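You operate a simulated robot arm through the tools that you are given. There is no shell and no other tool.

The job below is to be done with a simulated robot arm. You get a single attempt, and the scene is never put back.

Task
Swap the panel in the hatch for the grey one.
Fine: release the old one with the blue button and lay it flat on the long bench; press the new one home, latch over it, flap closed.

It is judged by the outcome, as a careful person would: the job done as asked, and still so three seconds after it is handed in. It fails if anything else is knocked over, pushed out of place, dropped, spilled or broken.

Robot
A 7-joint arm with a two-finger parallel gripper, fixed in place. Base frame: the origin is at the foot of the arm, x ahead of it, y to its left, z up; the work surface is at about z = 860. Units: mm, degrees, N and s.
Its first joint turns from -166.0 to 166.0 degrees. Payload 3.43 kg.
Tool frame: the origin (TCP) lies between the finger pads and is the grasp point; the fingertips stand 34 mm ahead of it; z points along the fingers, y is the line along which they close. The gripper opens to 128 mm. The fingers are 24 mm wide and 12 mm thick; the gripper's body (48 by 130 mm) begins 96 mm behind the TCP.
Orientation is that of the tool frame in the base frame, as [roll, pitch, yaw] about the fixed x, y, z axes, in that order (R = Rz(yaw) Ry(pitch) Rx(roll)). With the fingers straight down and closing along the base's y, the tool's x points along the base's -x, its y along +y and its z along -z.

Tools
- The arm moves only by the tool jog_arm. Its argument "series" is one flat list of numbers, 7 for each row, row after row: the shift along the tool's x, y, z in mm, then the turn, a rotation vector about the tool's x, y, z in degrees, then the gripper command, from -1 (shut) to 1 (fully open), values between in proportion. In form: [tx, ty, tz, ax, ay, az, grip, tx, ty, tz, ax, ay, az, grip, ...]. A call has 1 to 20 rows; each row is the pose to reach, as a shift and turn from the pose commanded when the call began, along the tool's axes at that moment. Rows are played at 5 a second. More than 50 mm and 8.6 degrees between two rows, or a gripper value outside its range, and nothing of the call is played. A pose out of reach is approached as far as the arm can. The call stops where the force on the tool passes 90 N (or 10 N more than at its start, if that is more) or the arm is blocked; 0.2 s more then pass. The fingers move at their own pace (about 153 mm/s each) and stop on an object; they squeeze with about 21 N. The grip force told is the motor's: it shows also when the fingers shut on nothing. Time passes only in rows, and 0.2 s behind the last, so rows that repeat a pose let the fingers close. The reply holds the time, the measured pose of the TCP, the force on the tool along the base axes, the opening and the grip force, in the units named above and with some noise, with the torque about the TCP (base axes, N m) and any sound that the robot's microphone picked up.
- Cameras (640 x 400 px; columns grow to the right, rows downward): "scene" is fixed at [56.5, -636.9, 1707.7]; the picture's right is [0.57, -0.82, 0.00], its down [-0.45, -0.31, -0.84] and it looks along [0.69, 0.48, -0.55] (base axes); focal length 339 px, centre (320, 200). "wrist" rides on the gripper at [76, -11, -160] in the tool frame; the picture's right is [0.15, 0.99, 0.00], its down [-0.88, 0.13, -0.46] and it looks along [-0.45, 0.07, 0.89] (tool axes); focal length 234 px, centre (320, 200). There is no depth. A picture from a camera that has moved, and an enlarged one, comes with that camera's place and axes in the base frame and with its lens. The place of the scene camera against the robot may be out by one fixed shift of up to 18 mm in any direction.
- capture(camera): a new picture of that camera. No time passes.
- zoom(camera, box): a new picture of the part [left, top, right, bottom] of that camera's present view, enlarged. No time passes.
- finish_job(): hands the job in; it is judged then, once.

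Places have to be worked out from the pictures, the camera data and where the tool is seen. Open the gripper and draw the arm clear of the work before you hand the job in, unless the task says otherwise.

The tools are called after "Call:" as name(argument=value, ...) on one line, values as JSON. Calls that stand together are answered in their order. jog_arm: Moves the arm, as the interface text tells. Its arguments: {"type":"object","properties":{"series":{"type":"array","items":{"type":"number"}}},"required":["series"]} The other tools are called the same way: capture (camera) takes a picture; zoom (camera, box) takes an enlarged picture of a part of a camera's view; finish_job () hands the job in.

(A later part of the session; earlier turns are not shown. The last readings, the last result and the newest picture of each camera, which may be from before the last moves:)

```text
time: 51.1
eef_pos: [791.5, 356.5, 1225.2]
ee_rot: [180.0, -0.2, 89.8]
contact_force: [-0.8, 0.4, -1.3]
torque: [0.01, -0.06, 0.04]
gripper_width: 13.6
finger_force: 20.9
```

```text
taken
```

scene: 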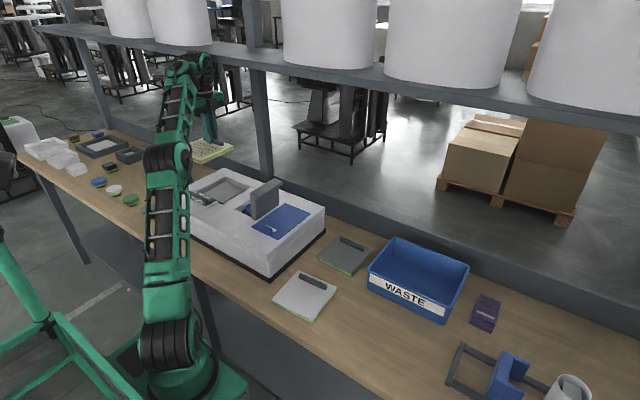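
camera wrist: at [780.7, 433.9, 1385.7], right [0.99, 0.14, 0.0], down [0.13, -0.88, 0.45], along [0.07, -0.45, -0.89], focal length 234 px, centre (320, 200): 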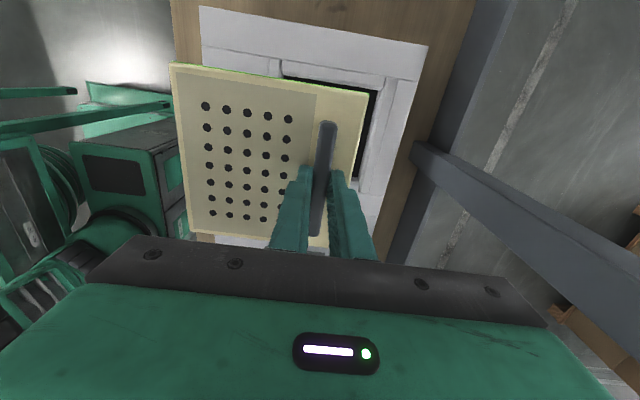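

The panel hangs level and firmly. I carry it across at height (over the open lid), moving in gentle steps toward the free bench area on the right.

Call:
jog_arm(series=[-8, -1, 0, 0, 0, 0, -1, -22, -3, 0, 0, 0, 0, -1, -42, -7, 0, 0, 0, 0, -1, -67, -11, 0, 0, 0, 0, -1, -92, -15, 0, 0, 0, 0, -1, -117, -19, 0, 0, 0, 0, -1, -142, -23, 0, 0, 0, 0, -1, -167, -27, 0, 0, 0, 0, -1, -192, -31, 0, 0, 0, 0, -1, -217, -35, 0, 0, 0, 0, -1, -242, -39, 0, 0, 0, 0, -1, -267, -43, 0, 0, 0, 0, -1, -292, -47, 0, 0, 0, 0, -1, -317, -51, 0, 0, 0, 0, -1, -342, -55, 0, 0, 0, 0, -1, -365, -59, 0, 0, 0, 0, -1, -385, -62, 0, 0, 0, 0, -1, -398, -64, 0, 0, 0, 0, -1, -405, -65, 0, 0, 0, 0, -1])

Call:
capture(camera="wrist")

Call:
capture(camera="scene")

```text
time: 55.1
eef_pos: [723.5, -49.0, 1218.8]
ee_rot: [179.9, -0.3, 90.0]
contact_force: [0.7, 1.0, -2.0]
torque: [-0.03, -0.05, 0.01]
gripper_width: 13.7
finger_force: 20.8
```

```text
taken
camera wrist: at [713.6, 26.9, 1380.4], right [0.99, 0.15, 0.0], down [0.13, -0.88, 0.45], along [0.07, -0.45, -0.89], focal length 234 px, centre (320, 200)
```

wrist: 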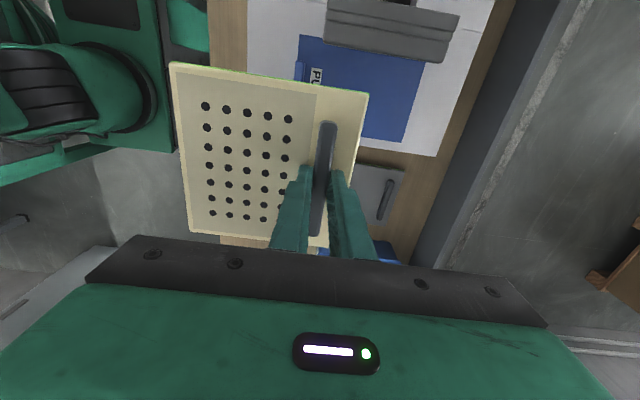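

```text
taken
```

scene: 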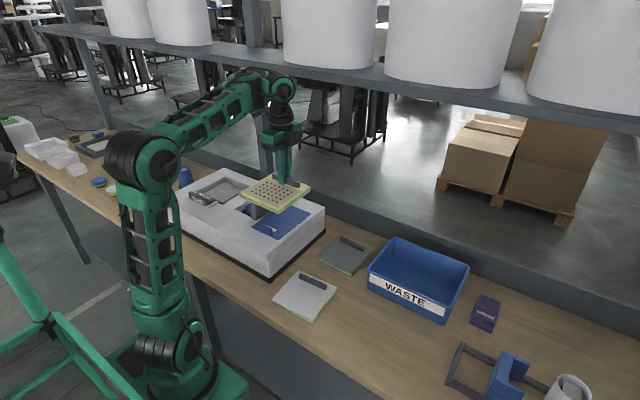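

Still secure. I continue to above the free spot at about (666, -400), lowering gradually.

Call:
jog_arm(series=[-8, -1, 0, 0, 0, 0, -1, -22, -3, 0, 0, 0, 0, -1, -42, -7, 0, 0, 0, 0, -1, -65, -11, 2, 0, 0, 0, -1, -90, -15, 6, 0, 0, 0, -1, -115, -19, 12, 0, 0, 0, -1, -140, -23, 20, 0, 0, 0, -1, -165, -27, 28, 0, 0, 0, -1, -190, -31, 36, 0, 0, 0, -1, -215, -35, 44, 0, 0, 0, -1, -240, -39, 52, 0, 0, 0, -1, -265, -43, 60, 0, 0, 0, -1, -290, -47, 68, 0, 0, 0, -1, -312, -51, 76, 0, 0, 0, -1, -332, -55, 84, 0, 0, 0, -1, -345, -57, 90, 0, 0, 0, -1, -351, -58, 93, 0, 0, 0, -1])

Call:
capture(camera="wrist")

Call:
capture(camera="scene")

```text
time: 58.7
eef_pos: [668.1, -399.3, 1129.0]
ee_rot: [-180.0, -0.1, 90.0]
contact_force: [0.3, 1.1, -1.5]
torque: [-0.01, -0.11, 0.02]
gripper_width: 13.8
finger_force: 21.4
```

```text
taken
camera wrist: at [656.3, -322.8, 1289.3], right [0.99, 0.15, 0.0], down [0.13, -0.88, 0.45], along [0.07, -0.45, -0.89], focal length 234 px, centre (320, 200)
```

wrist: 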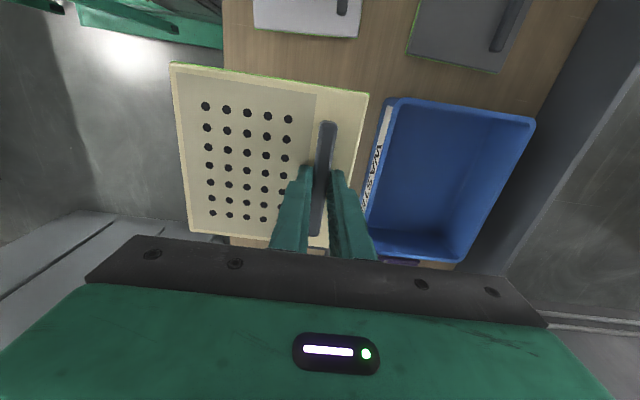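

```text
taken
```

scene: 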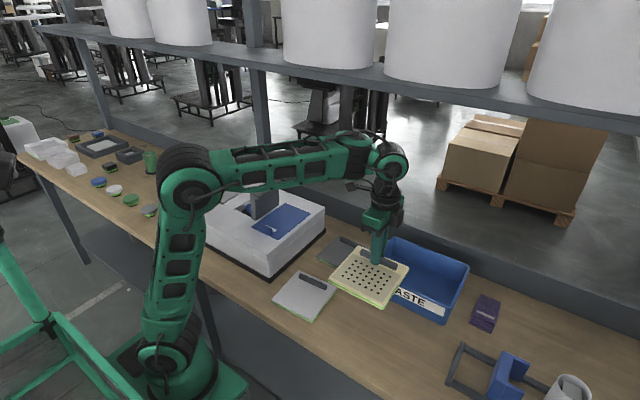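

The panel is above clear bench (x≈546–695, y≈-479…-327), between the front edge and the bin. I lower it to just above the surface.

Call:
jog_arm(series=[0, 0, 12, 0, 0, 0, -1, 0, 0, 32, 0, 0, 0, -1, 0, 0, 57, 0, 0, 0, -1, 0, 0, 82, 0, 0, 0, -1, 0, 0, 107, 0, 0, 0, -1, 0, 0, 132, 0, 0, 0, -1, 0, 0, 155, 0, 0, 0, -1, 0, 0, 172, 0, 0, 0, -1, 0, 0, 185, 0, 0, 0, -1, 0, 0, 193, 0, 0, 0, -1, 0, 0, 198, 0, 0, 0, -1])

Call:
zoom(camera="scene", box=[320, 230, 440, 320])

```text
time: 61.1
eef_pos: [665.9, -398.5, 931.1]
ee_rot: [179.9, -0.2, 89.8]
contact_force: [0.8, -0.5, -0.9]
torque: [0.03, -0.05, 0.03]
gripper_width: 13.6
finger_force: 20.9
```

```text
4.44 times, centred on (380, 275) of scene
camera zoom: at [56.5, -636.9, 1707.7], right [0.57, -0.82, 0.0], down [-0.45, -0.31, -0.84], along [0.69, 0.48, -0.55], focal length 1508 px, centre (53, -133)
```

zoom: 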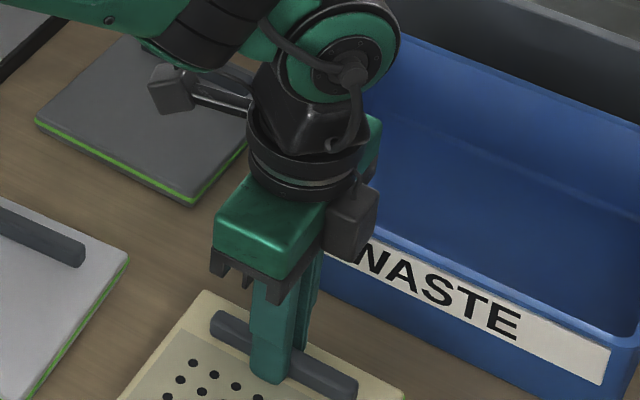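

No contact yet at z=931. I lower in small steps of 2–3 mm.

Call:
jog_arm(series=[0, 0, 3, 0, 0, 0, -1, 0, 0, 6, 0, 0, 0, -1, 0, 0, 9, 0, 0, 0, -1, 0, 0, 9, 0, 0, 0, -1])

Call:
zoom(camera="scene", box=[310, 250, 430, 340])

```text
time: 62.1
eef_pos: [666.2, -398.9, 920.6]
ee_rot: [180.0, -0.2, 89.9]
contact_force: [-0.1, 0.5, -1.8]
torque: [0.01, -0.08, -0.04]
gripper_width: 13.7
finger_force: 21.4
```

```text
4.44 times, centred on (370, 295) of scene
camera zoom: at [56.5, -636.9, 1707.7], right [0.57, -0.82, 0.0], down [-0.45, -0.31, -0.84], along [0.69, 0.48, -0.55], focal length 1508 px, centre (98, -222)
```

zoom: 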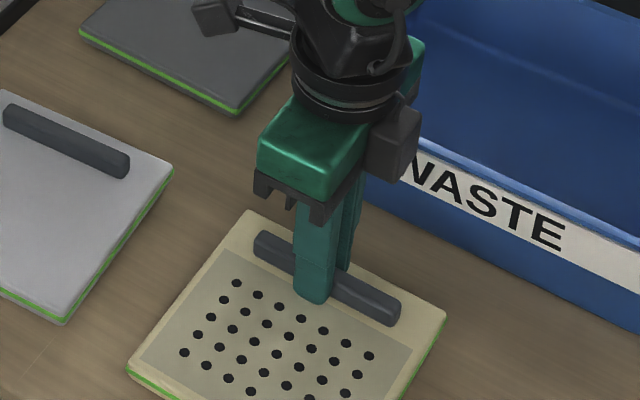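

Call:
jog_arm(series=[0, 0, 2, 0, 0, 0, -1, 0, 0, 4, 0, 0, 0, -1, 0, 0, 6, 0, 0, 0, -1, 0, 0, 6, 0, 0, 0, -1])

Call:
zoom(camera="scene", box=[310, 250, 430, 340])

```text
time: 63.1
eef_pos: [666.3, -398.9, 916.3]
ee_rot: [179.9, -0.1, 90.0]
contact_force: [-0.1, 0.0, 7.7]
torque: [-0.08, 0.02, 0.0]
gripper_width: 13.6
finger_force: 20.4
```

```text
4.44 times, centred on (370, 295) of scene
camera zoom: at [56.5, -636.9, 1707.7], right [0.57, -0.82, 0.0], down [-0.45, -0.31, -0.84], along [0.69, 0.48, -0.55], focal length 1508 px, centre (98, -222)
```

zoom: 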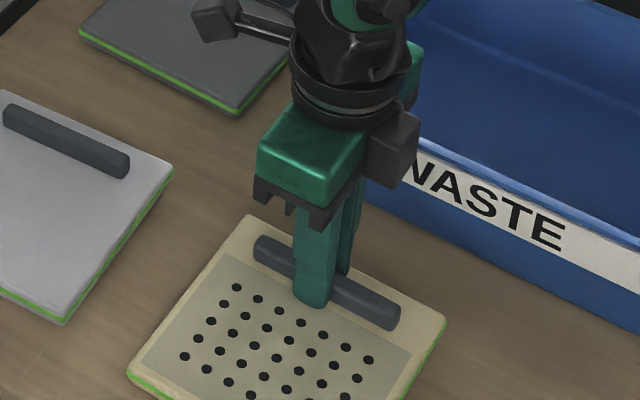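

The panel now rests on the bench (7.7 N of support). I open the fingers and lift straight up.

Call:
jog_arm(series=[0, 0, -1, 0, 0, 0, -0.8, 0, 0, -1, 0, 0, 0, -0.6, 0, 0, -1, 0, 0, 0, -0.35, 0, 0, -10, 0, 0, 0, -0.35, 0, 0, -40, 0, 0, 0, -0.35, 0, 0, -80, 0, 0, 0, -0.35, 0, 0, -120, 0, 0, 0, -0.35, 0, 0, -160, 0, 0, 0, -0.35])

Call:
capture(camera="wrist")

Call:
capture(camera="scene")

```text
time: 64.9
eef_pos: [667.3, -398.3, 1075.4]
ee_rot: [-180.0, -0.3, 90.0]
contact_force: [-0.2, -0.5, -0.5]
torque: [0.03, 0.02, 0.0]
gripper_width: 41.5
finger_force: 0.1
```

```text
taken
camera wrist: at [656.0, -322.4, 1235.8], right [0.99, 0.15, 0.0], down [0.13, -0.88, 0.45], along [0.07, -0.45, -0.89], focal length 234 px, centre (320, 200)
```

wrist: 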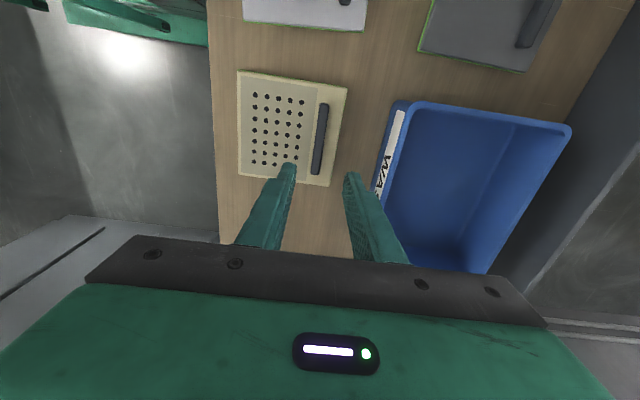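

```text
taken
```

scene: 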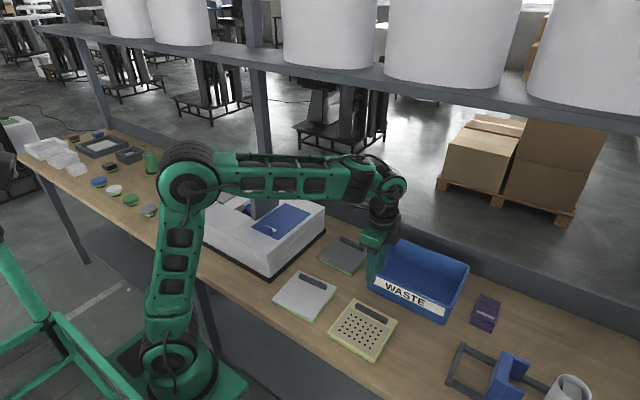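

The old panel lies flat on the bench. Now I go to the dark grey panel near (860, -197), viewing its handle from above.

Call:
jog_arm(series=[20, 15, -40, 0, 0, 0, -0.35, 60, 40, -60, 0, 0, 0, -0.35, 100, 65, -60, 0, 0, 0, -0.35, 140, 95, -60, 0, 0, 0, -0.35, 180, 125, -60, 0, 0, 0, -0.35, 215, 155, -60, 0, 0, 0, -0.35, 240, 190, -50, 0, 0, 0, -0.35, 240, 220, -40, 0, 0, 0, -0.35])

Call:
capture(camera="wrist")

Call:
zoom(camera="wrist", box=[200, 50, 440, 240])

```text
refused: row 2 steps farther than a row can; nothing moved
```

```text
taken
camera wrist: at [656.0, -322.4, 1235.8], right [0.99, 0.15, 0.0], down [0.13, -0.88, 0.45], along [0.07, -0.45, -0.89], focal length 234 px, centre (320, 200)
```

wrist: 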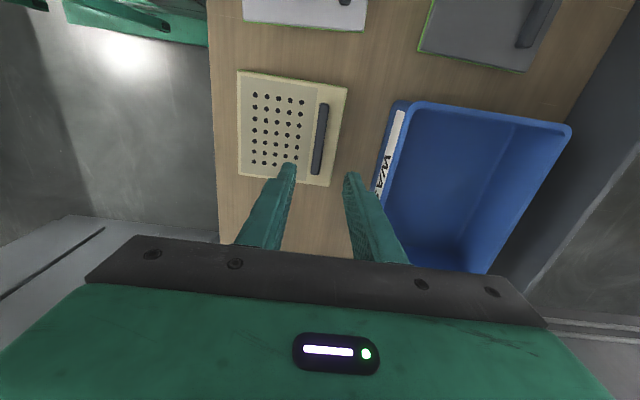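

```text
2.11 times, centred on (320, 145) of wrist
camera zoom: at [656.0, -322.4, 1235.8], right [0.99, 0.15, 0.0], down [0.13, -0.88, 0.45], along [0.07, -0.45, -0.89], focal length 493 px, centre (320, 316)
```

zoom: 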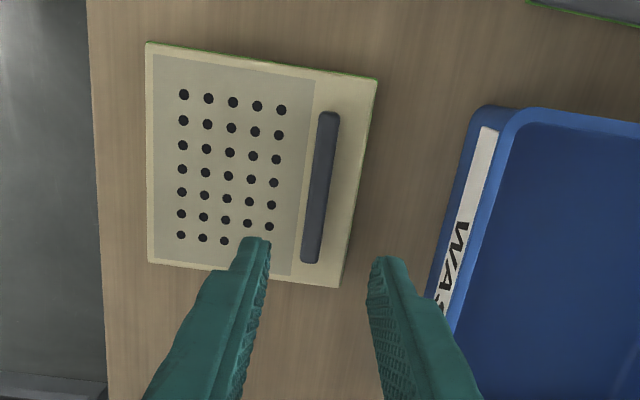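

Refused only for a step slightly over the limit. I repeat with smaller steps.

Call:
jog_arm(series=[15, 12, -35, 0, 0, 0, -0.35, 45, 32, -60, 0, 0, 0, -0.35, 82, 58, -60, 0, 0, 0, -0.35, 119, 84, -60, 0, 0, 0, -0.35, 156, 110, -60, 0, 0, 0, -0.35, 193, 136, -60, 0, 0, 0, -0.35, 225, 165, -55, 0, 0, 0, -0.35, 240, 200, -45, 0, 0, 0, -0.35, 240, 220, -40, 0, 0, 0, -0.35])

Call:
capture(camera="wrist")

Call:
zoom(camera="wrist", box=[200, 50, 440, 240])

```text
time: 66.9
eef_pos: [887.5, -158.7, 1117.5]
ee_rot: [-180.0, -0.2, 90.0]
contact_force: [-0.2, -0.3, 0.4]
torque: [0.02, -0.05, 0.0]
gripper_width: 41.6
finger_force: 0.0
```

```text
taken
camera wrist: at [875.5, -81.8, 1277.8], right [0.99, 0.15, 0.0], down [0.13, -0.88, 0.45], along [0.07, -0.45, -0.89], focal length 234 px, centre (320, 200)
```

wrist: 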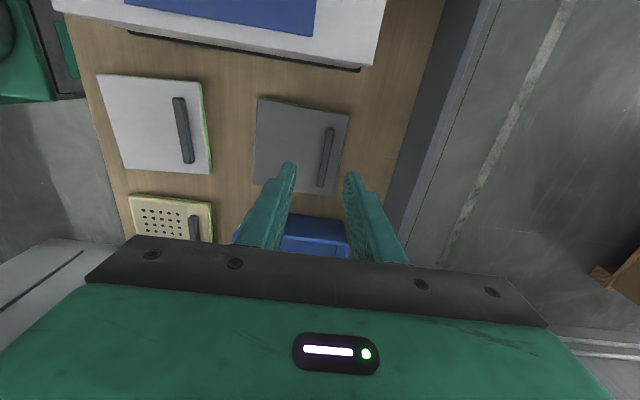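

```text
2.11 times, centred on (320, 145) of wrist
camera zoom: at [875.5, -81.8, 1277.8], right [0.99, 0.15, 0.0], down [0.13, -0.88, 0.45], along [0.07, -0.45, -0.89], focal length 493 px, centre (320, 316)
```

zoom: 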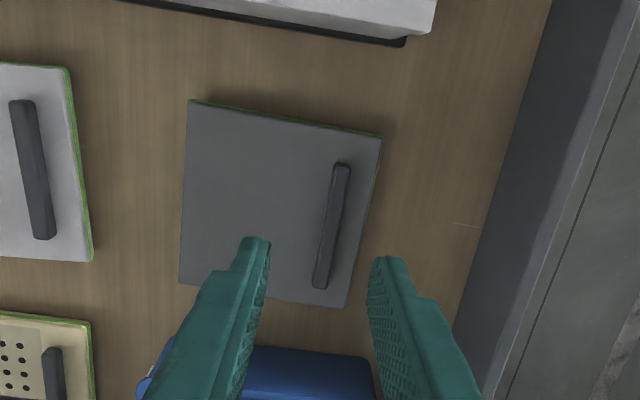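

The grey panel spans about x 781–929, y -271…-122, with its handle bar centred at about (902, -196.5). I descend over the bar with a 40 mm opening to a height matching the old panel's grip.

Call:
jog_arm(series=[-12, 5, 30, 0, 0, 0, -0.375, -25, 10, 65, 0, 0, 0, -0.375, -38, 14.5, 100, 0, 0, 0, -0.375, -38, 14.5, 135, 0, 0, 0, -0.375, -38, 14.5, 165, 0, 0, 0, -0.375, -38, 14.5, 185, 0, 0, 0, -0.375, -38, 14.5, 192, 0, 0, 0, -0.375, -38, 14.5, 192, 0, 0, 0, -0.375])

Call:
capture(camera="wrist")

Call:
zoom(camera="scene", box=[300, 200, 400, 275])

```text
time: 68.7
eef_pos: [901.3, -195.5, 925.0]
ee_rot: [180.0, -0.1, 89.9]
contact_force: [0.9, 0.2, 0.1]
torque: [0.0, -0.01, -0.01]
gripper_width: 40.1
finger_force: 0.1
```

```text
taken
camera wrist: at [889.8, -119.6, 1084.6], right [0.99, 0.15, 0.0], down [0.13, -0.88, 0.45], along [0.07, -0.45, -0.89], focal length 234 px, centre (320, 200)
```

wrist: 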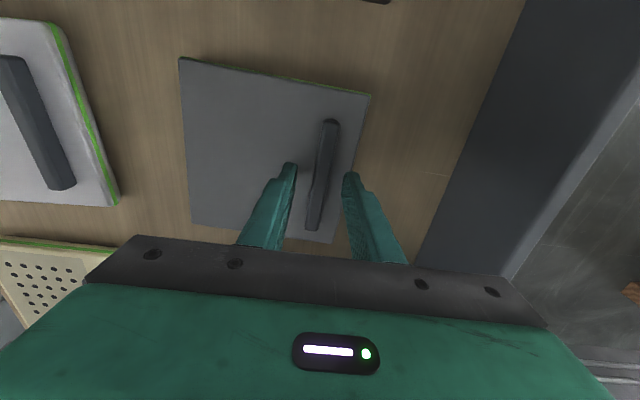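

```text
5.33 times, centred on (350, 238) of scene
camera zoom: at [56.5, -636.9, 1707.7], right [0.57, -0.82, 0.0], down [-0.45, -0.31, -0.84], along [0.69, 0.48, -0.55], focal length 1810 px, centre (160, 0)
```

zoom: 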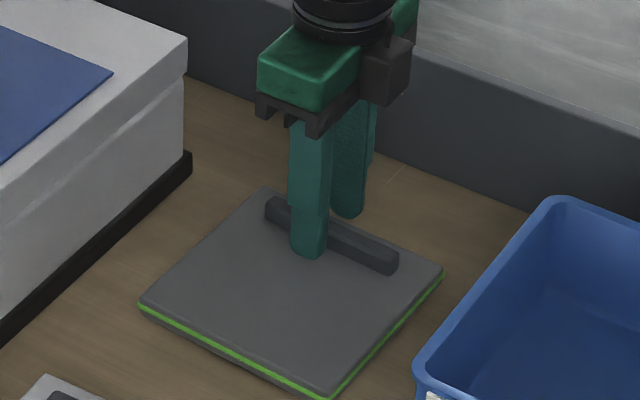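

Aligned. I lower 10 mm more and check for contact before closing.

Call:
jog_arm(series=[0, 0, 4, 0, 0, 0, -0.375, 0, 0, 7, 0, 0, 0, -0.375, 0, 0, 9, 0, 0, 0, -0.375, 0, 0, 9, 0, 0, 0, -0.375])

```text
time: 69.7
eef_pos: [901.1, -195.4, 916.5]
ee_rot: [180.0, -0.1, 90.0]
contact_force: [-0.2, 0.0, 7.3]
torque: [-0.04, 0.15, 0.05]
gripper_width: 40.2
finger_force: 0.3
```

The -x fingertip is lightly touching the panel top (so panel top ≈882). I raise 2 mm and close on the bar.

Call:
jog_arm(series=[0, 0, -2, 0, 0, 0, -0.375, 0, 0, -2, 0, 0, 0, -0.7, 0, 0, -2, 0, 0, 0, -1, 0, 0, -2, 0, 0, 0, -1, 0, 0, -2, 0, 0, 0, -1])

Call:
capture(camera="wrist")

```text
time: 70.9
eef_pos: [901.5, -195.9, 916.9]
ee_rot: [-180.0, 0.0, 90.0]
contact_force: [-0.8, 0.1, -0.3]
torque: [-0.01, -0.06, -0.01]
gripper_width: 13.2
finger_force: 21.4
```

```text
taken
camera wrist: at [890.2, -119.7, 1077.6], right [0.99, 0.15, 0.0], down [0.13, -0.88, 0.45], along [0.07, -0.45, -0.89], focal length 234 px, centre (320, 200)
```

wrist: 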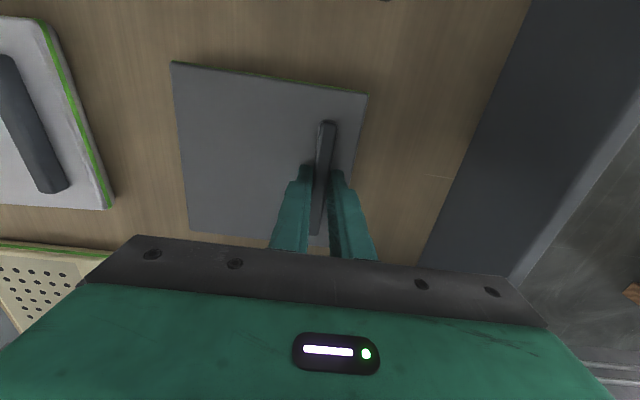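

Held at 13.2 mm; the panel sits in the gripper just like the old one did. I lift gently.

Call:
jog_arm(series=[0, 0, -3, 0, 0, 0, -1, 0, 0, -8, 0, 0, 0, -1, 0, 0, -16, 0, 0, 0, -1, 0, 0, -28, 0, 0, 0, -1, 0, 0, -45, 0, 0, 0, -1, 0, 0, -65, 0, 0, 0, -1, 0, 0, -85, 0, 0, 0, -1])

Call:
capture(camera="wrist")

Call:
zoom(camera="scene", box=[280, 170, 400, 260])

```text
time: 72.5
eef_pos: [901.9, -197.2, 1003.3]
ee_rot: [-179.9, -0.1, 90.0]
contact_force: [0.5, -0.8, -1.8]
torque: [0.02, -0.06, 0.0]
gripper_width: 13.7
finger_force: 20.7
```

```text
taken
camera wrist: at [891.3, -120.4, 1163.6], right [0.99, 0.15, 0.0], down [0.13, -0.88, 0.45], along [0.07, -0.45, -0.89], focal length 234 px, centre (320, 200)
```

wrist: 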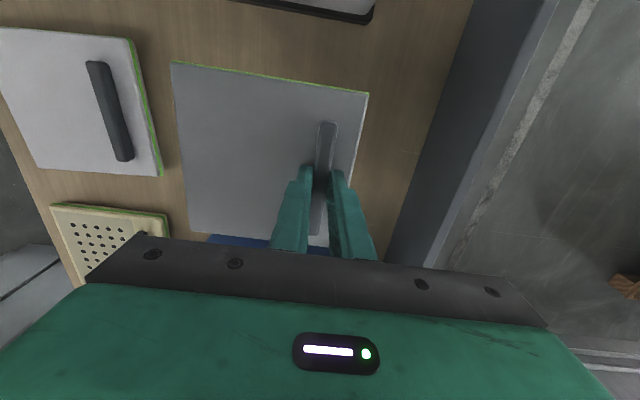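

```text
4.44 times, centred on (340, 215) of scene
camera zoom: at [56.5, -636.9, 1707.7], right [0.57, -0.82, 0.0], down [-0.45, -0.31, -0.84], along [0.69, 0.48, -0.55], focal length 1508 px, centre (231, 133)
```

zoom: 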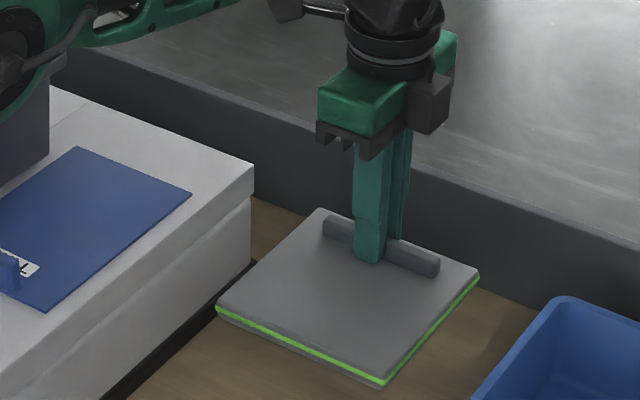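

Secure. I raise it to z≈1225 while drawing inward, ready to cross over the machine.

Call:
jog_arm(series=[0, -2, -8, 0, 0, 0, -1, 0, -8, -24, 0, 0, 0, -1, 0, -18, -46, 0, 0, 0, -1, 0, -30, -70, 0, 0, 0, -1, 0, -42, -95, 0, 0, 0, -1, 0, -55, -120, 0, 0, 0, -1, 0, -68, -145, 0, 0, 0, -1, 0, -80, -170, 0, 0, 0, -1, 0, -92, -193, 0, 0, 0, -1, 0, -102, -210, 0, 0, 0, -1, 0, -108, -220, 0, 0, 0, -1, 0, -110, -223, 0, 0, 0, -1])

Call:
capture(camera="wrist")

```text
time: 75.1
eef_pos: [791.7, -197.1, 1227.1]
ee_rot: [179.8, -0.2, 90.0]
contact_force: [0.0, 0.8, -2.6]
torque: [-0.01, -0.09, -0.01]
gripper_width: 13.7
finger_force: 21.1
```

```text
taken
camera wrist: at [780.1, -121.0, 1386.9], right [0.99, 0.15, 0.0], down [0.13, -0.88, 0.45], along [0.07, -0.45, -0.89], focal length 234 px, centre (320, 200)
```

wrist: 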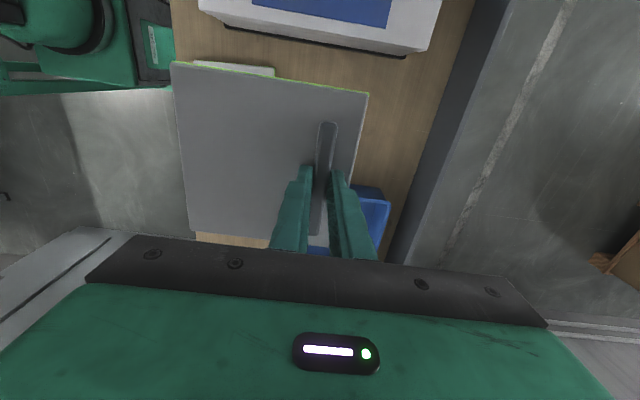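

Good. Now I traverse in +y over the machine, passing above the open lid, first half.

Call:
jog_arm(series=[8, 0, 0, 0, 0, 0, -1, 22, 0, 0, 0, 0, 0, -1, 42, 0, 0, 0, 0, 0, -1, 67, 0, 0, 0, 0, 0, -1, 94, 0, 0, 0, 0, 0, -1, 122, 0, 0, 0, 0, 0, -1, 150, 0, 0, 0, 0, 0, -1, 178, 0, 0, 0, 0, 0, -1, 206, 0, 0, 0, 0, 0, -1, 234, 0, 0, 0, 0, 0, -1, 262, 0, 0, 0, 0, 0, -1, 290, 0, 0, 0, 0, 0, -1, 318, 0, 0, 0, 0, 0, -1, 346, 0, 0, 0, 0, 0, -1, 374, 0, 0, 0, 0, 0, -1, 402, 0, 0, 0, 0, 0, -1, 428, 0, 0, 0, 0, 0, -1, 450, 0, 0, 0, 0, 0, -1, 466, 0, 0, 0, 0, 0, -1, 475, 0, 0, 0, 0, 0, -1])

Call:
capture(camera="wrist")

Call:
capture(camera="scene")

```text
time: 79.3
eef_pos: [791.9, 277.6, 1226.8]
ee_rot: [180.0, -0.2, 90.0]
contact_force: [-1.3, -0.4, -1.9]
torque: [0.0, -0.08, -0.01]
gripper_width: 13.6
finger_force: 21.0
```

```text
taken
camera wrist: at [781.4, 353.8, 1387.9], right [0.99, 0.15, 0.0], down [0.13, -0.88, 0.45], along [0.07, -0.45, -0.89], focal length 234 px, centre (320, 200)
```

wrist: 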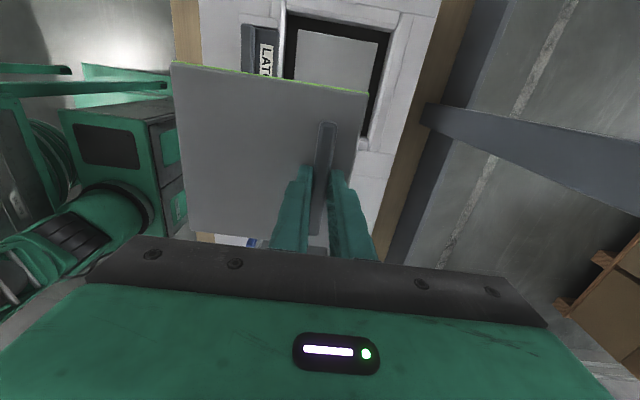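

```text
taken
```

scene: 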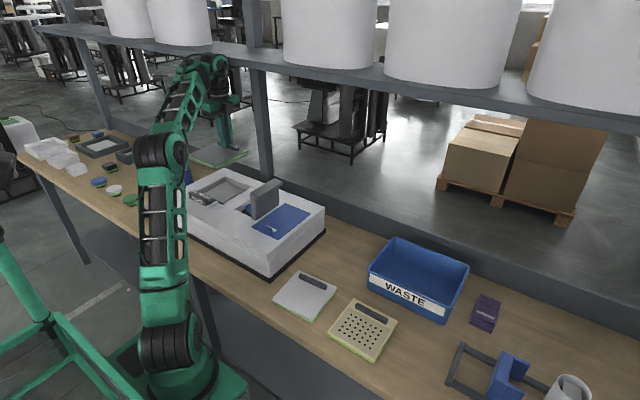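

I look at the now-empty hatch beyond the panel to measure its opening.

Call:
zoom(camera="wrist", box=[220, 0, 440, 150])

Call:
zoom(camera="scene", box=[180, 160, 280, 225])

```text
2.67 times, centred on (330, 75) of wrist
camera zoom: at [781.4, 353.8, 1387.9], right [0.99, 0.15, 0.0], down [0.13, -0.88, 0.45], along [0.07, -0.45, -0.89], focal length 624 px, centre (293, 533)
```

zoom: 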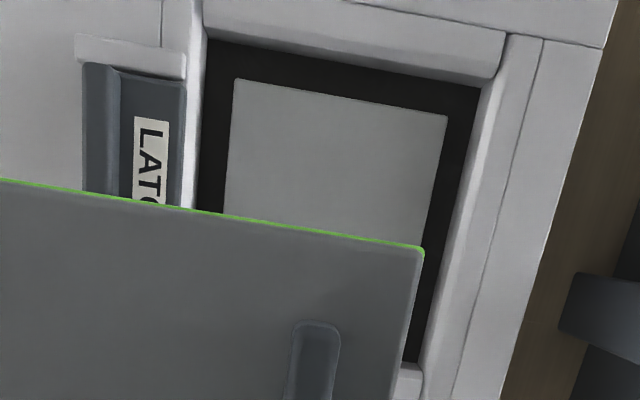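

```text
6.15 times, centred on (230, 192) of scene
camera zoom: at [56.5, -636.9, 1707.7], right [0.57, -0.82, 0.0], down [-0.45, -0.31, -0.84], along [0.69, 0.48, -0.55], focal length 2088 px, centre (874, 246)
```

zoom: 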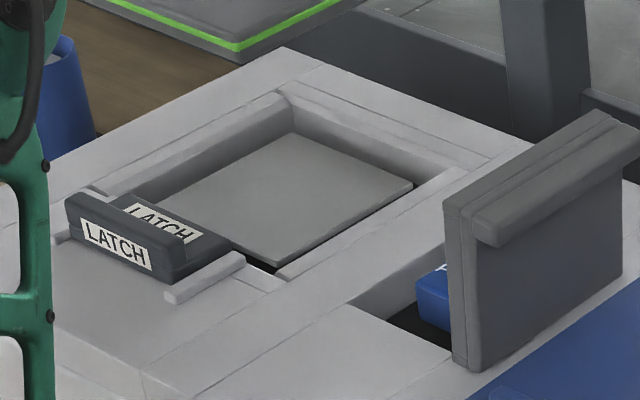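

The empty hatch with its ejector plate is visible and clear. I move the panel above it at (845.5, 357.5), the same position where I extracted the old one.

Call:
jog_arm(series=[6, 4, 0, 0, 0, 0, -1, 18, 12, 0, 0, 0, 0, -1, 34, 22, 0, 0, 0, 0, -1, 52, 34, 0, 0, 0, 0, -1, 68, 45, 5, 0, 0, 0, -1, 76, 51, 15, 0, 0, 0, -1, 79.9, 53.6, 32, 0, 0, 0, -1, 79.9, 53.6, 55, 0, 0, 0, -1, 79.9, 53.6, 78, 0, 0, 0, -1, 79.9, 53.6, 98, 0, 0, 0, -1, 79.9, 53.6, 112, 0, 0, 0, -1, 79.9, 53.6, 120, 0, 0, 0, -1, 79.9, 53.6, 125, 0, 0, 0, -1, 79.9, 53.6, 125, 0, 0, 0, -1])

Call:
capture(camera="wrist")

Call:
zoom(camera="scene", box=[170, 120, 280, 215])

```text
time: 82.3
eef_pos: [844.9, 359.6, 1102.0]
ee_rot: [-179.9, -0.3, 90.0]
contact_force: [0.0, 0.2, -1.6]
torque: [-0.03, -0.07, 0.01]
gripper_width: 13.8
finger_force: 21.3
out of reach, approached as far as the arm can: row 5, 6, 7
```

```text
taken
camera wrist: at [834.0, 435.0, 1262.6], right [0.99, 0.15, 0.0], down [0.13, -0.88, 0.45], along [0.07, -0.45, -0.89], focal length 234 px, centre (320, 200)
```

wrist: 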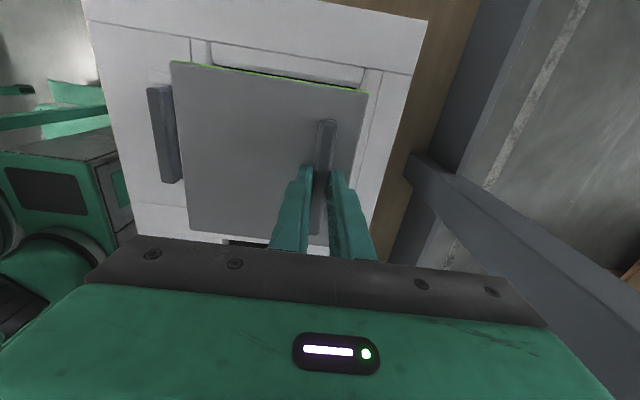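

```text
4.21 times, centred on (225, 168) of scene
camera zoom: at [56.5, -636.9, 1707.7], right [0.57, -0.82, 0.0], down [-0.45, -0.31, -0.84], along [0.69, 0.48, -0.55], focal length 1429 px, centre (720, 337)
```

zoom: 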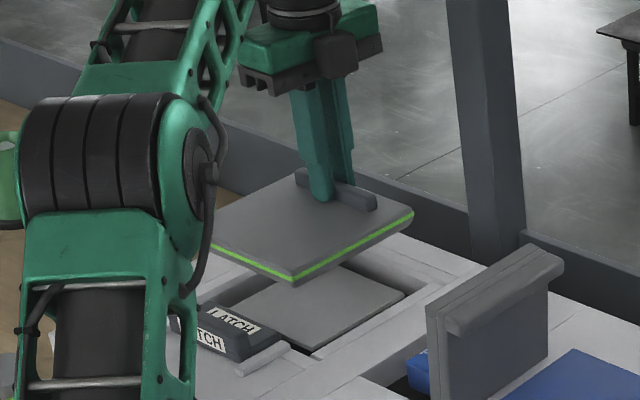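

I am at (844.9, 359.6); I correct 2 mm in y and lower to just above the hatch.

Call:
jog_arm(series=[-1, 0.3, 5, 0, 0, 0, -1, -2, 0.5, 15, 0, 0, 0, -1, -2, 0.5, 28, 0, 0, 0, -1, -2, 0.5, 40, 0, 0, 0, -1, -2, 0.5, 48, 0, 0, 0, -1, -2, 0.5, 53, 0, 0, 0, -1, -2, 0.5, 53, 0, 0, 0, -1])

Call:
capture(camera="wrist")

Call:
zoom(camera="scene", box=[185, 150, 275, 215])

```text
time: 83.9
eef_pos: [846.6, 356.9, 1048.4]
ee_rot: [-180.0, -0.2, 89.9]
contact_force: [0.2, 0.3, -1.6]
torque: [-0.05, -0.09, 0.0]
gripper_width: 13.4
finger_force: 20.7
```

```text
taken
camera wrist: at [834.8, 432.9, 1209.1], right [0.99, 0.15, 0.0], down [0.13, -0.88, 0.45], along [0.07, -0.45, -0.89], focal length 234 px, centre (320, 200)
```

wrist: 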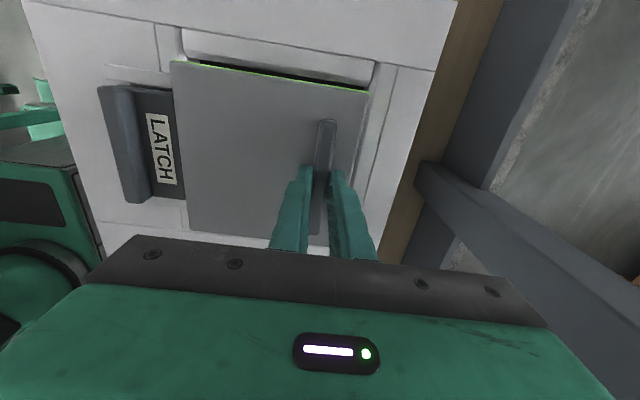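

```text
6.15 times, centred on (230, 182) of scene
camera zoom: at [56.5, -636.9, 1707.7], right [0.57, -0.82, 0.0], down [-0.45, -0.31, -0.84], along [0.69, 0.48, -0.55], focal length 2088 px, centre (874, 308)
```

zoom: 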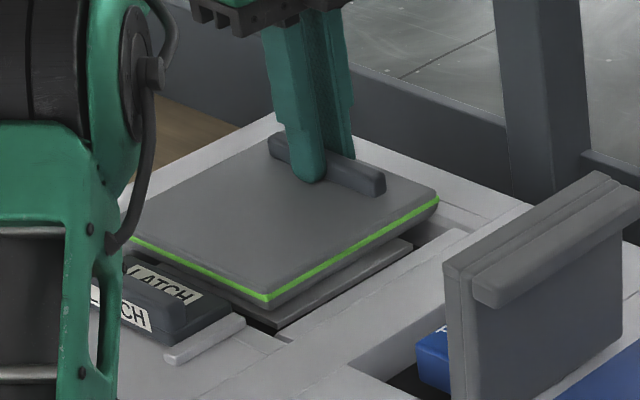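

Slightly off by 1 mm in x; I correct and lower toward the resting height (about 1030).

Call:
jog_arm(series=[0.5, -1.1, 3, 0, 0, 0, -1, 0.5, -1.1, 7, 0, 0, 0, -1, 0.5, -1.1, 11, 0, 0, 0, -1, 0.5, -1.1, 15, 0, 0, 0, -1, 0.5, -1.1, 15, 0, 0, 0, -1])

Call:
capture(camera="wrist")

Call:
zoom(camera="scene", box=[185, 150, 275, 215])

```text
time: 85.1
eef_pos: [845.3, 356.5, 1033.2]
ee_rot: [179.9, -0.1, 90.0]
contact_force: [0.1, -0.3, -1.5]
torque: [0.01, -0.09, 0.01]
gripper_width: 13.7
finger_force: 21.6
```

```text
taken
camera wrist: at [833.3, 433.8, 1194.3], right [0.99, 0.15, 0.0], down [0.13, -0.88, 0.45], along [0.07, -0.45, -0.89], focal length 234 px, centre (320, 200)
```

wrist: 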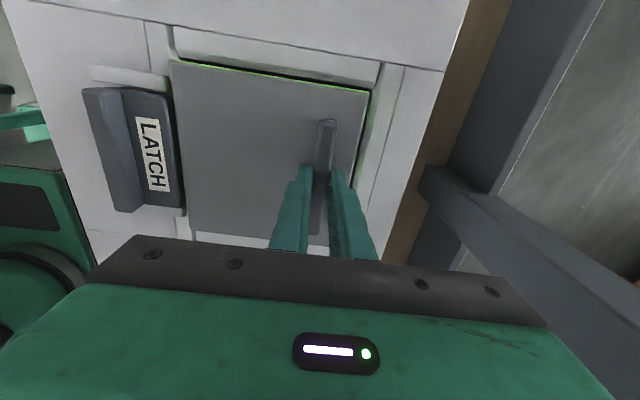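

```text
6.15 times, centred on (230, 182) of scene
camera zoom: at [56.5, -636.9, 1707.7], right [0.57, -0.82, 0.0], down [-0.45, -0.31, -0.84], along [0.69, 0.48, -0.55], focal length 2088 px, centre (874, 308)
```

zoom: 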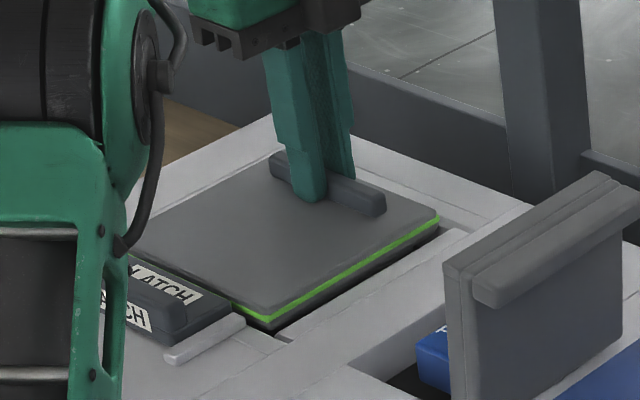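

The panel is entering the hatch with even margins. I lower the last few millimetres until it rests.

Call:
jog_arm(series=[0.5, 0, 2, 0, 0, 0, -1, 0.8, 0, 4, 0, 0, 0, -1, 0.8, 0, 5, 0, 0, 0, -1, 0.8, 0, 5, 0, 0, 0, -1])

```text
time: 86.1
eef_pos: [844.8, 358.5, 1029.6]
ee_rot: [179.9, -0.2, 89.9]
contact_force: [1.7, 0.7, 4.3]
torque: [0.12, -0.05, -0.04]
gripper_width: 13.3
finger_force: 21.3
```

It rests at the same height as the old one did when popped up. I release the bar and lift to look.

Call:
jog_arm(series=[0, 0, 0, 0, 0, 0, -0.8, 0, 0, 0, 0, 0, 0, -0.6, 0, 0, 0, 0, 0, 0, -0.35, 0, 0, -10, 0, 0, 0, -0.35, 0, 0, -35, 0, 0, 0, -0.35, 0, 0, -70, 0, 0, 0, -0.35, 0, -10, -105, 0, 0, 0, -0.35])

Call:
capture(camera="wrist")

Call:
zoom(camera="wrist", box=[200, 40, 400, 220])

Call:
zoom(camera="scene", box=[185, 150, 275, 215])

```text
time: 87.7
eef_pos: [835.0, 357.4, 1134.4]
ee_rot: [180.0, -0.1, 90.1]
contact_force: [0.1, 0.5, -0.6]
torque: [-0.02, 0.05, 0.01]
gripper_width: 41.6
finger_force: 0.0
```

```text
taken
camera wrist: at [823.7, 434.4, 1294.9], right [0.99, 0.15, 0.0], down [0.13, -0.88, 0.45], along [0.07, -0.45, -0.89], focal length 234 px, centre (320, 200)
```

wrist: 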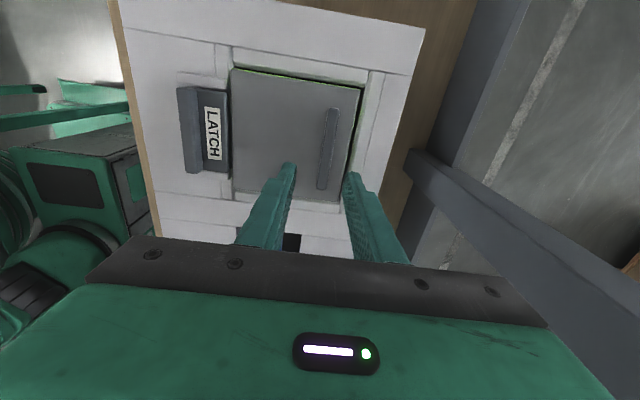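

```text
2.22 times, centred on (300, 130) of wrist
camera zoom: at [823.7, 434.4, 1294.9], right [0.99, 0.15, 0.0], down [0.13, -0.88, 0.45], along [0.07, -0.45, -0.89], focal length 520 px, centre (364, 356)
```

zoom: 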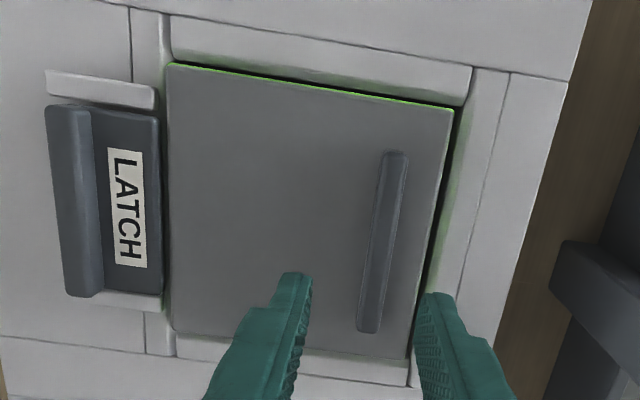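

```text
6.15 times, centred on (230, 182) of scene
camera zoom: at [56.5, -636.9, 1707.7], right [0.57, -0.82, 0.0], down [-0.45, -0.31, -0.84], along [0.69, 0.48, -0.55], focal length 2088 px, centre (874, 308)
```

zoom: 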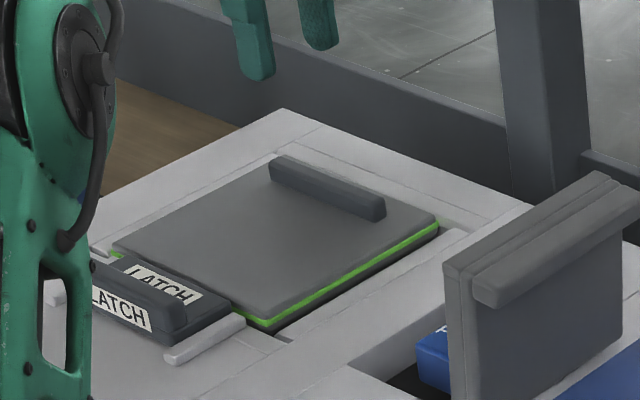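

The grey panel sits level in the hatch, not yet pressed in. I close the fingers and move above its centre to press it home.

Call:
jog_arm(series=[-1, -12, 20, 0, 0, 0, -0.8, -3, -25, 45, 0, 0, 0, -1, -3.4, -35, 70, 0, 0, 0, -1, -3.4, -35, 90, 0, 0, 0, -1, -3.4, -35, 100, 0, 0, 0, -1, -3.4, -35, 100, 0, 0, 0, -1])

Call:
capture(camera="wrist")

```text
time: 89.1
eef_pos: [799.9, 354.5, 1034.0]
ee_rot: [179.9, -0.1, 90.0]
contact_force: [0.8, -0.4, 1.3]
torque: [0.01, -0.03, 0.02]
gripper_width: 0.2
finger_force: 21.3
```

```text
taken
camera wrist: at [788.2, 430.7, 1195.4], right [0.99, 0.15, 0.0], down [0.13, -0.88, 0.45], along [0.07, -0.45, -0.89], focal length 234 px, centre (320, 200)
```

wrist: 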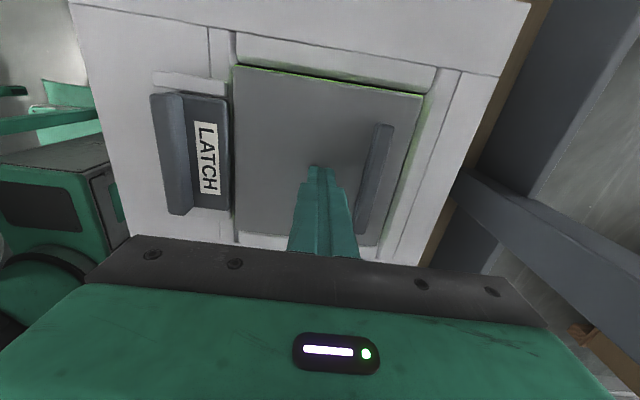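

The fingers are above the panel's centre. I press down in 2–3 mm steps and listen for the click.

Call:
jog_arm(series=[0, 0, 4, 0, 0, 0, -1, 0, 0, 7, 0, 0, 0, -1, 0, 0, 10, 0, 0, 0, -1, 0, 0, 12, 0, 0, 0, -1, 0, 0, 14, 0, 0, 0, -1])

```text
time: 90.3
eef_pos: [800.4, 353.8, 1020.4]
ee_rot: [-179.9, -0.1, 90.0]
contact_force: [0.8, -0.1, -0.1]
torque: [0.03, 0.06, 0.0]
gripper_width: 0.2
finger_force: 21.2
```

No resistance is read yet at fingertip z≈986. I check the pictures.

Call:
capture(camera="wrist")

Call:
zoom(camera="scene", box=[185, 150, 275, 215])

```text
taken
camera wrist: at [788.5, 431.1, 1180.8], right [0.99, 0.15, 0.0], down [0.13, -0.88, 0.45], along [0.07, -0.45, -0.89], focal length 234 px, centre (320, 200)
```

wrist: 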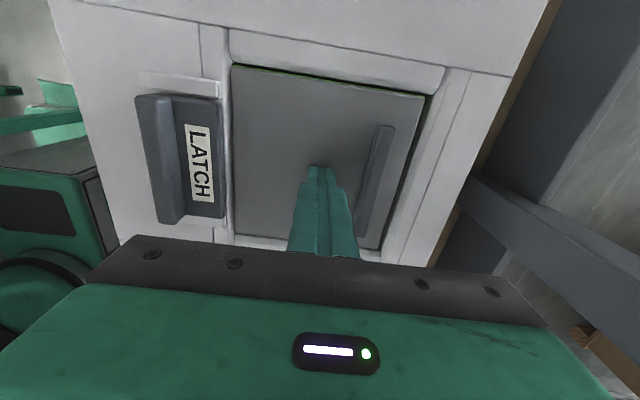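

```text
6.15 times, centred on (230, 182) of scene
camera zoom: at [56.5, -636.9, 1707.7], right [0.57, -0.82, 0.0], down [-0.45, -0.31, -0.84], along [0.69, 0.48, -0.55], focal length 2088 px, centre (874, 308)
```

zoom: 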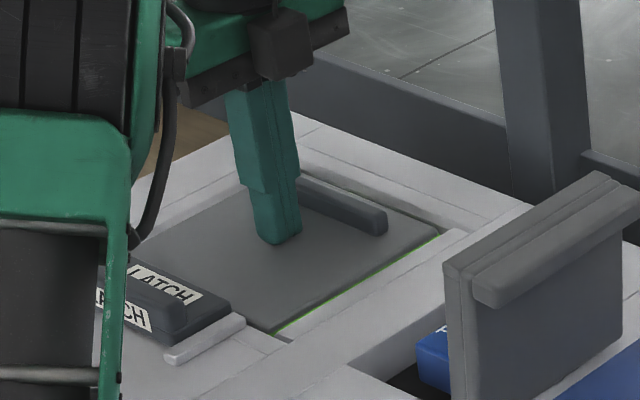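

The panel is moving down with the fingers at little force and is nearly flush. I continue pressing in 2 mm steps.

Call:
jog_arm(series=[0, 0, 2, 0, 0, 0, -1, 0, 0, 4, 0, 0, 0, -1, 0, 0, 6, 0, 0, 0, -1, 0, 0, 6, 0, 0, 0, -1])

Call:
zoom(camera="scene", box=[185, 150, 275, 215])

```text
time: 91.3
eef_pos: [800.9, 356.5, 1017.5]
ee_rot: [179.6, -0.4, 89.9]
contact_force: [7.2, 0.4, 39.8]
torque: [-0.22, -0.24, 0.0]
gripper_width: 0.2
finger_force: 21.2
```

```text
6.15 times, centred on (230, 182) of scene
camera zoom: at [56.5, -636.9, 1707.7], right [0.57, -0.82, 0.0], down [-0.45, -0.31, -0.84], along [0.69, 0.48, -0.55], focal length 2088 px, centre (874, 308)
```

zoom: 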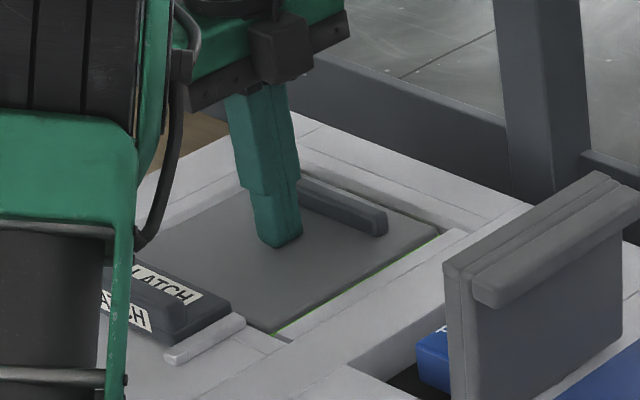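

Resistance is now 40 N but no click was heard. I press a bit further, carefully.

Call:
jog_arm(series=[0, 0, 1.5, 0, 0, 0, -1, 0, 0, 3, 0, 0, 0, -1, 0, 0, 3, 0, 0, 0, -1])

Call:
zoom(camera="scene", box=[185, 150, 275, 215])

Call:
capture(camera="wrist")

```text
time: 92.1
eef_pos: [800.0, 353.8, 1017.5]
ee_rot: [179.3, -0.4, 89.9]
contact_force: [12.5, 2.4, 65.2]
torque: [-0.29, -0.38, 0.29]
gripper_width: 0.1
finger_force: 21.2
```

```text
6.15 times, centred on (230, 182) of scene
camera zoom: at [56.5, -636.9, 1707.7], right [0.57, -0.82, 0.0], down [-0.45, -0.31, -0.84], along [0.69, 0.48, -0.55], focal length 2088 px, centre (874, 308)
```

zoom: 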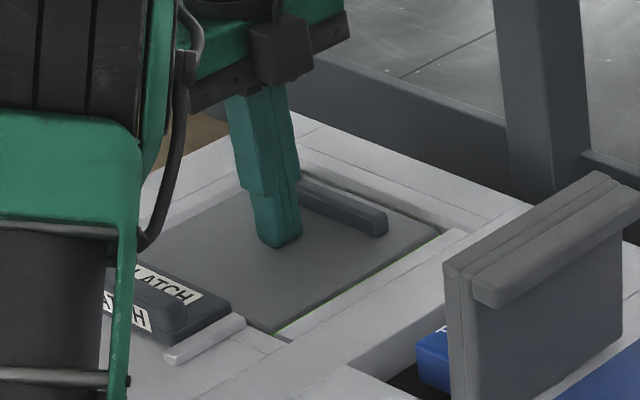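

```text
taken
camera wrist: at [787.0, 430.0, 1178.6], right [0.99, 0.14, 0.01], down [0.12, -0.89, 0.45], along [0.08, -0.44, -0.89], focal length 234 px, centre (320, 200)
```

wrist: 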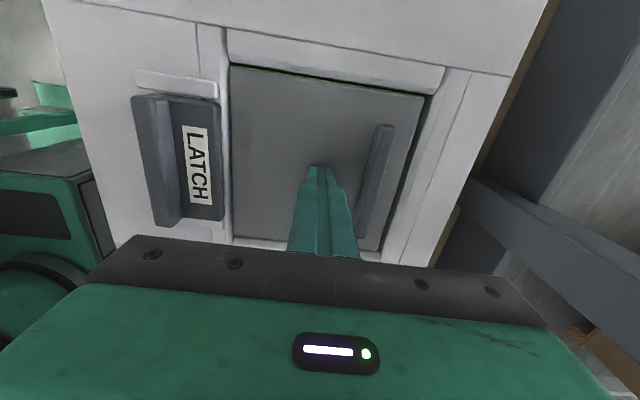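

It has bottomed out firmly (65 N with no more travel). I back off and see whether the panel stays down.

Call:
jog_arm(series=[0, 0, -4, 0, 0, 0, -1, 0, 0, -12, 0, 0, 0, -1, 0, 0, -30, 0, 0, 0, -1, 0, 0, -60, 0, 0, 0, -1, 0, 0, -90, 0, 0, 0, -1, 0, 0, -120, 0, 0, 0, -1])

Call:
zoom(camera="scene", box=[185, 150, 275, 215])

Call:
capture(camera="wrist")

Call:
zoom(camera="wrist", box=[220, 50, 420, 230])

```text
time: 93.5
eef_pos: [799.7, 354.6, 1131.1]
ee_rot: [180.0, 0.0, 90.1]
contact_force: [-0.3, -0.4, -0.3]
torque: [0.02, 0.04, 0.02]
gripper_width: 0.0
finger_force: 20.5
```

```text
6.15 times, centred on (230, 182) of scene
camera zoom: at [56.5, -636.9, 1707.7], right [0.57, -0.82, 0.0], down [-0.45, -0.31, -0.84], along [0.69, 0.48, -0.55], focal length 2088 px, centre (874, 308)
```

zoom: 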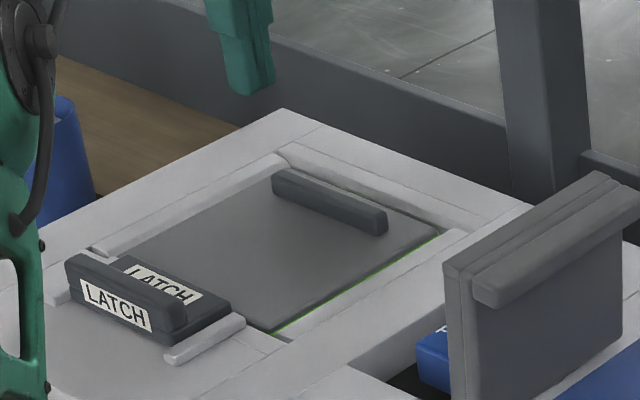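

```text
taken
camera wrist: at [788.4, 431.2, 1291.2], right [0.99, 0.15, 0.0], down [0.13, -0.88, 0.45], along [0.07, -0.45, -0.89], focal length 234 px, centre (320, 200)
```

wrist: 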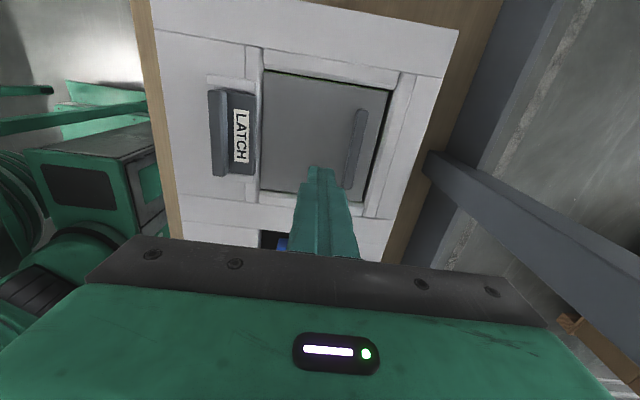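

```text
2.22 times, centred on (320, 140) of wrist
camera zoom: at [788.4, 431.2, 1291.2], right [0.99, 0.15, 0.0], down [0.13, -0.88, 0.45], along [0.07, -0.45, -0.89], focal length 520 px, centre (320, 333)
```

zoom: 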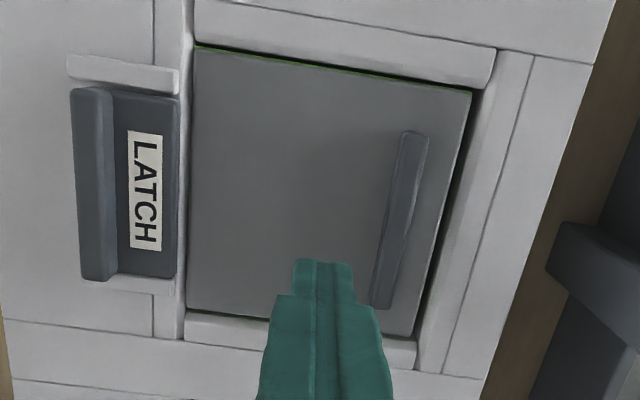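

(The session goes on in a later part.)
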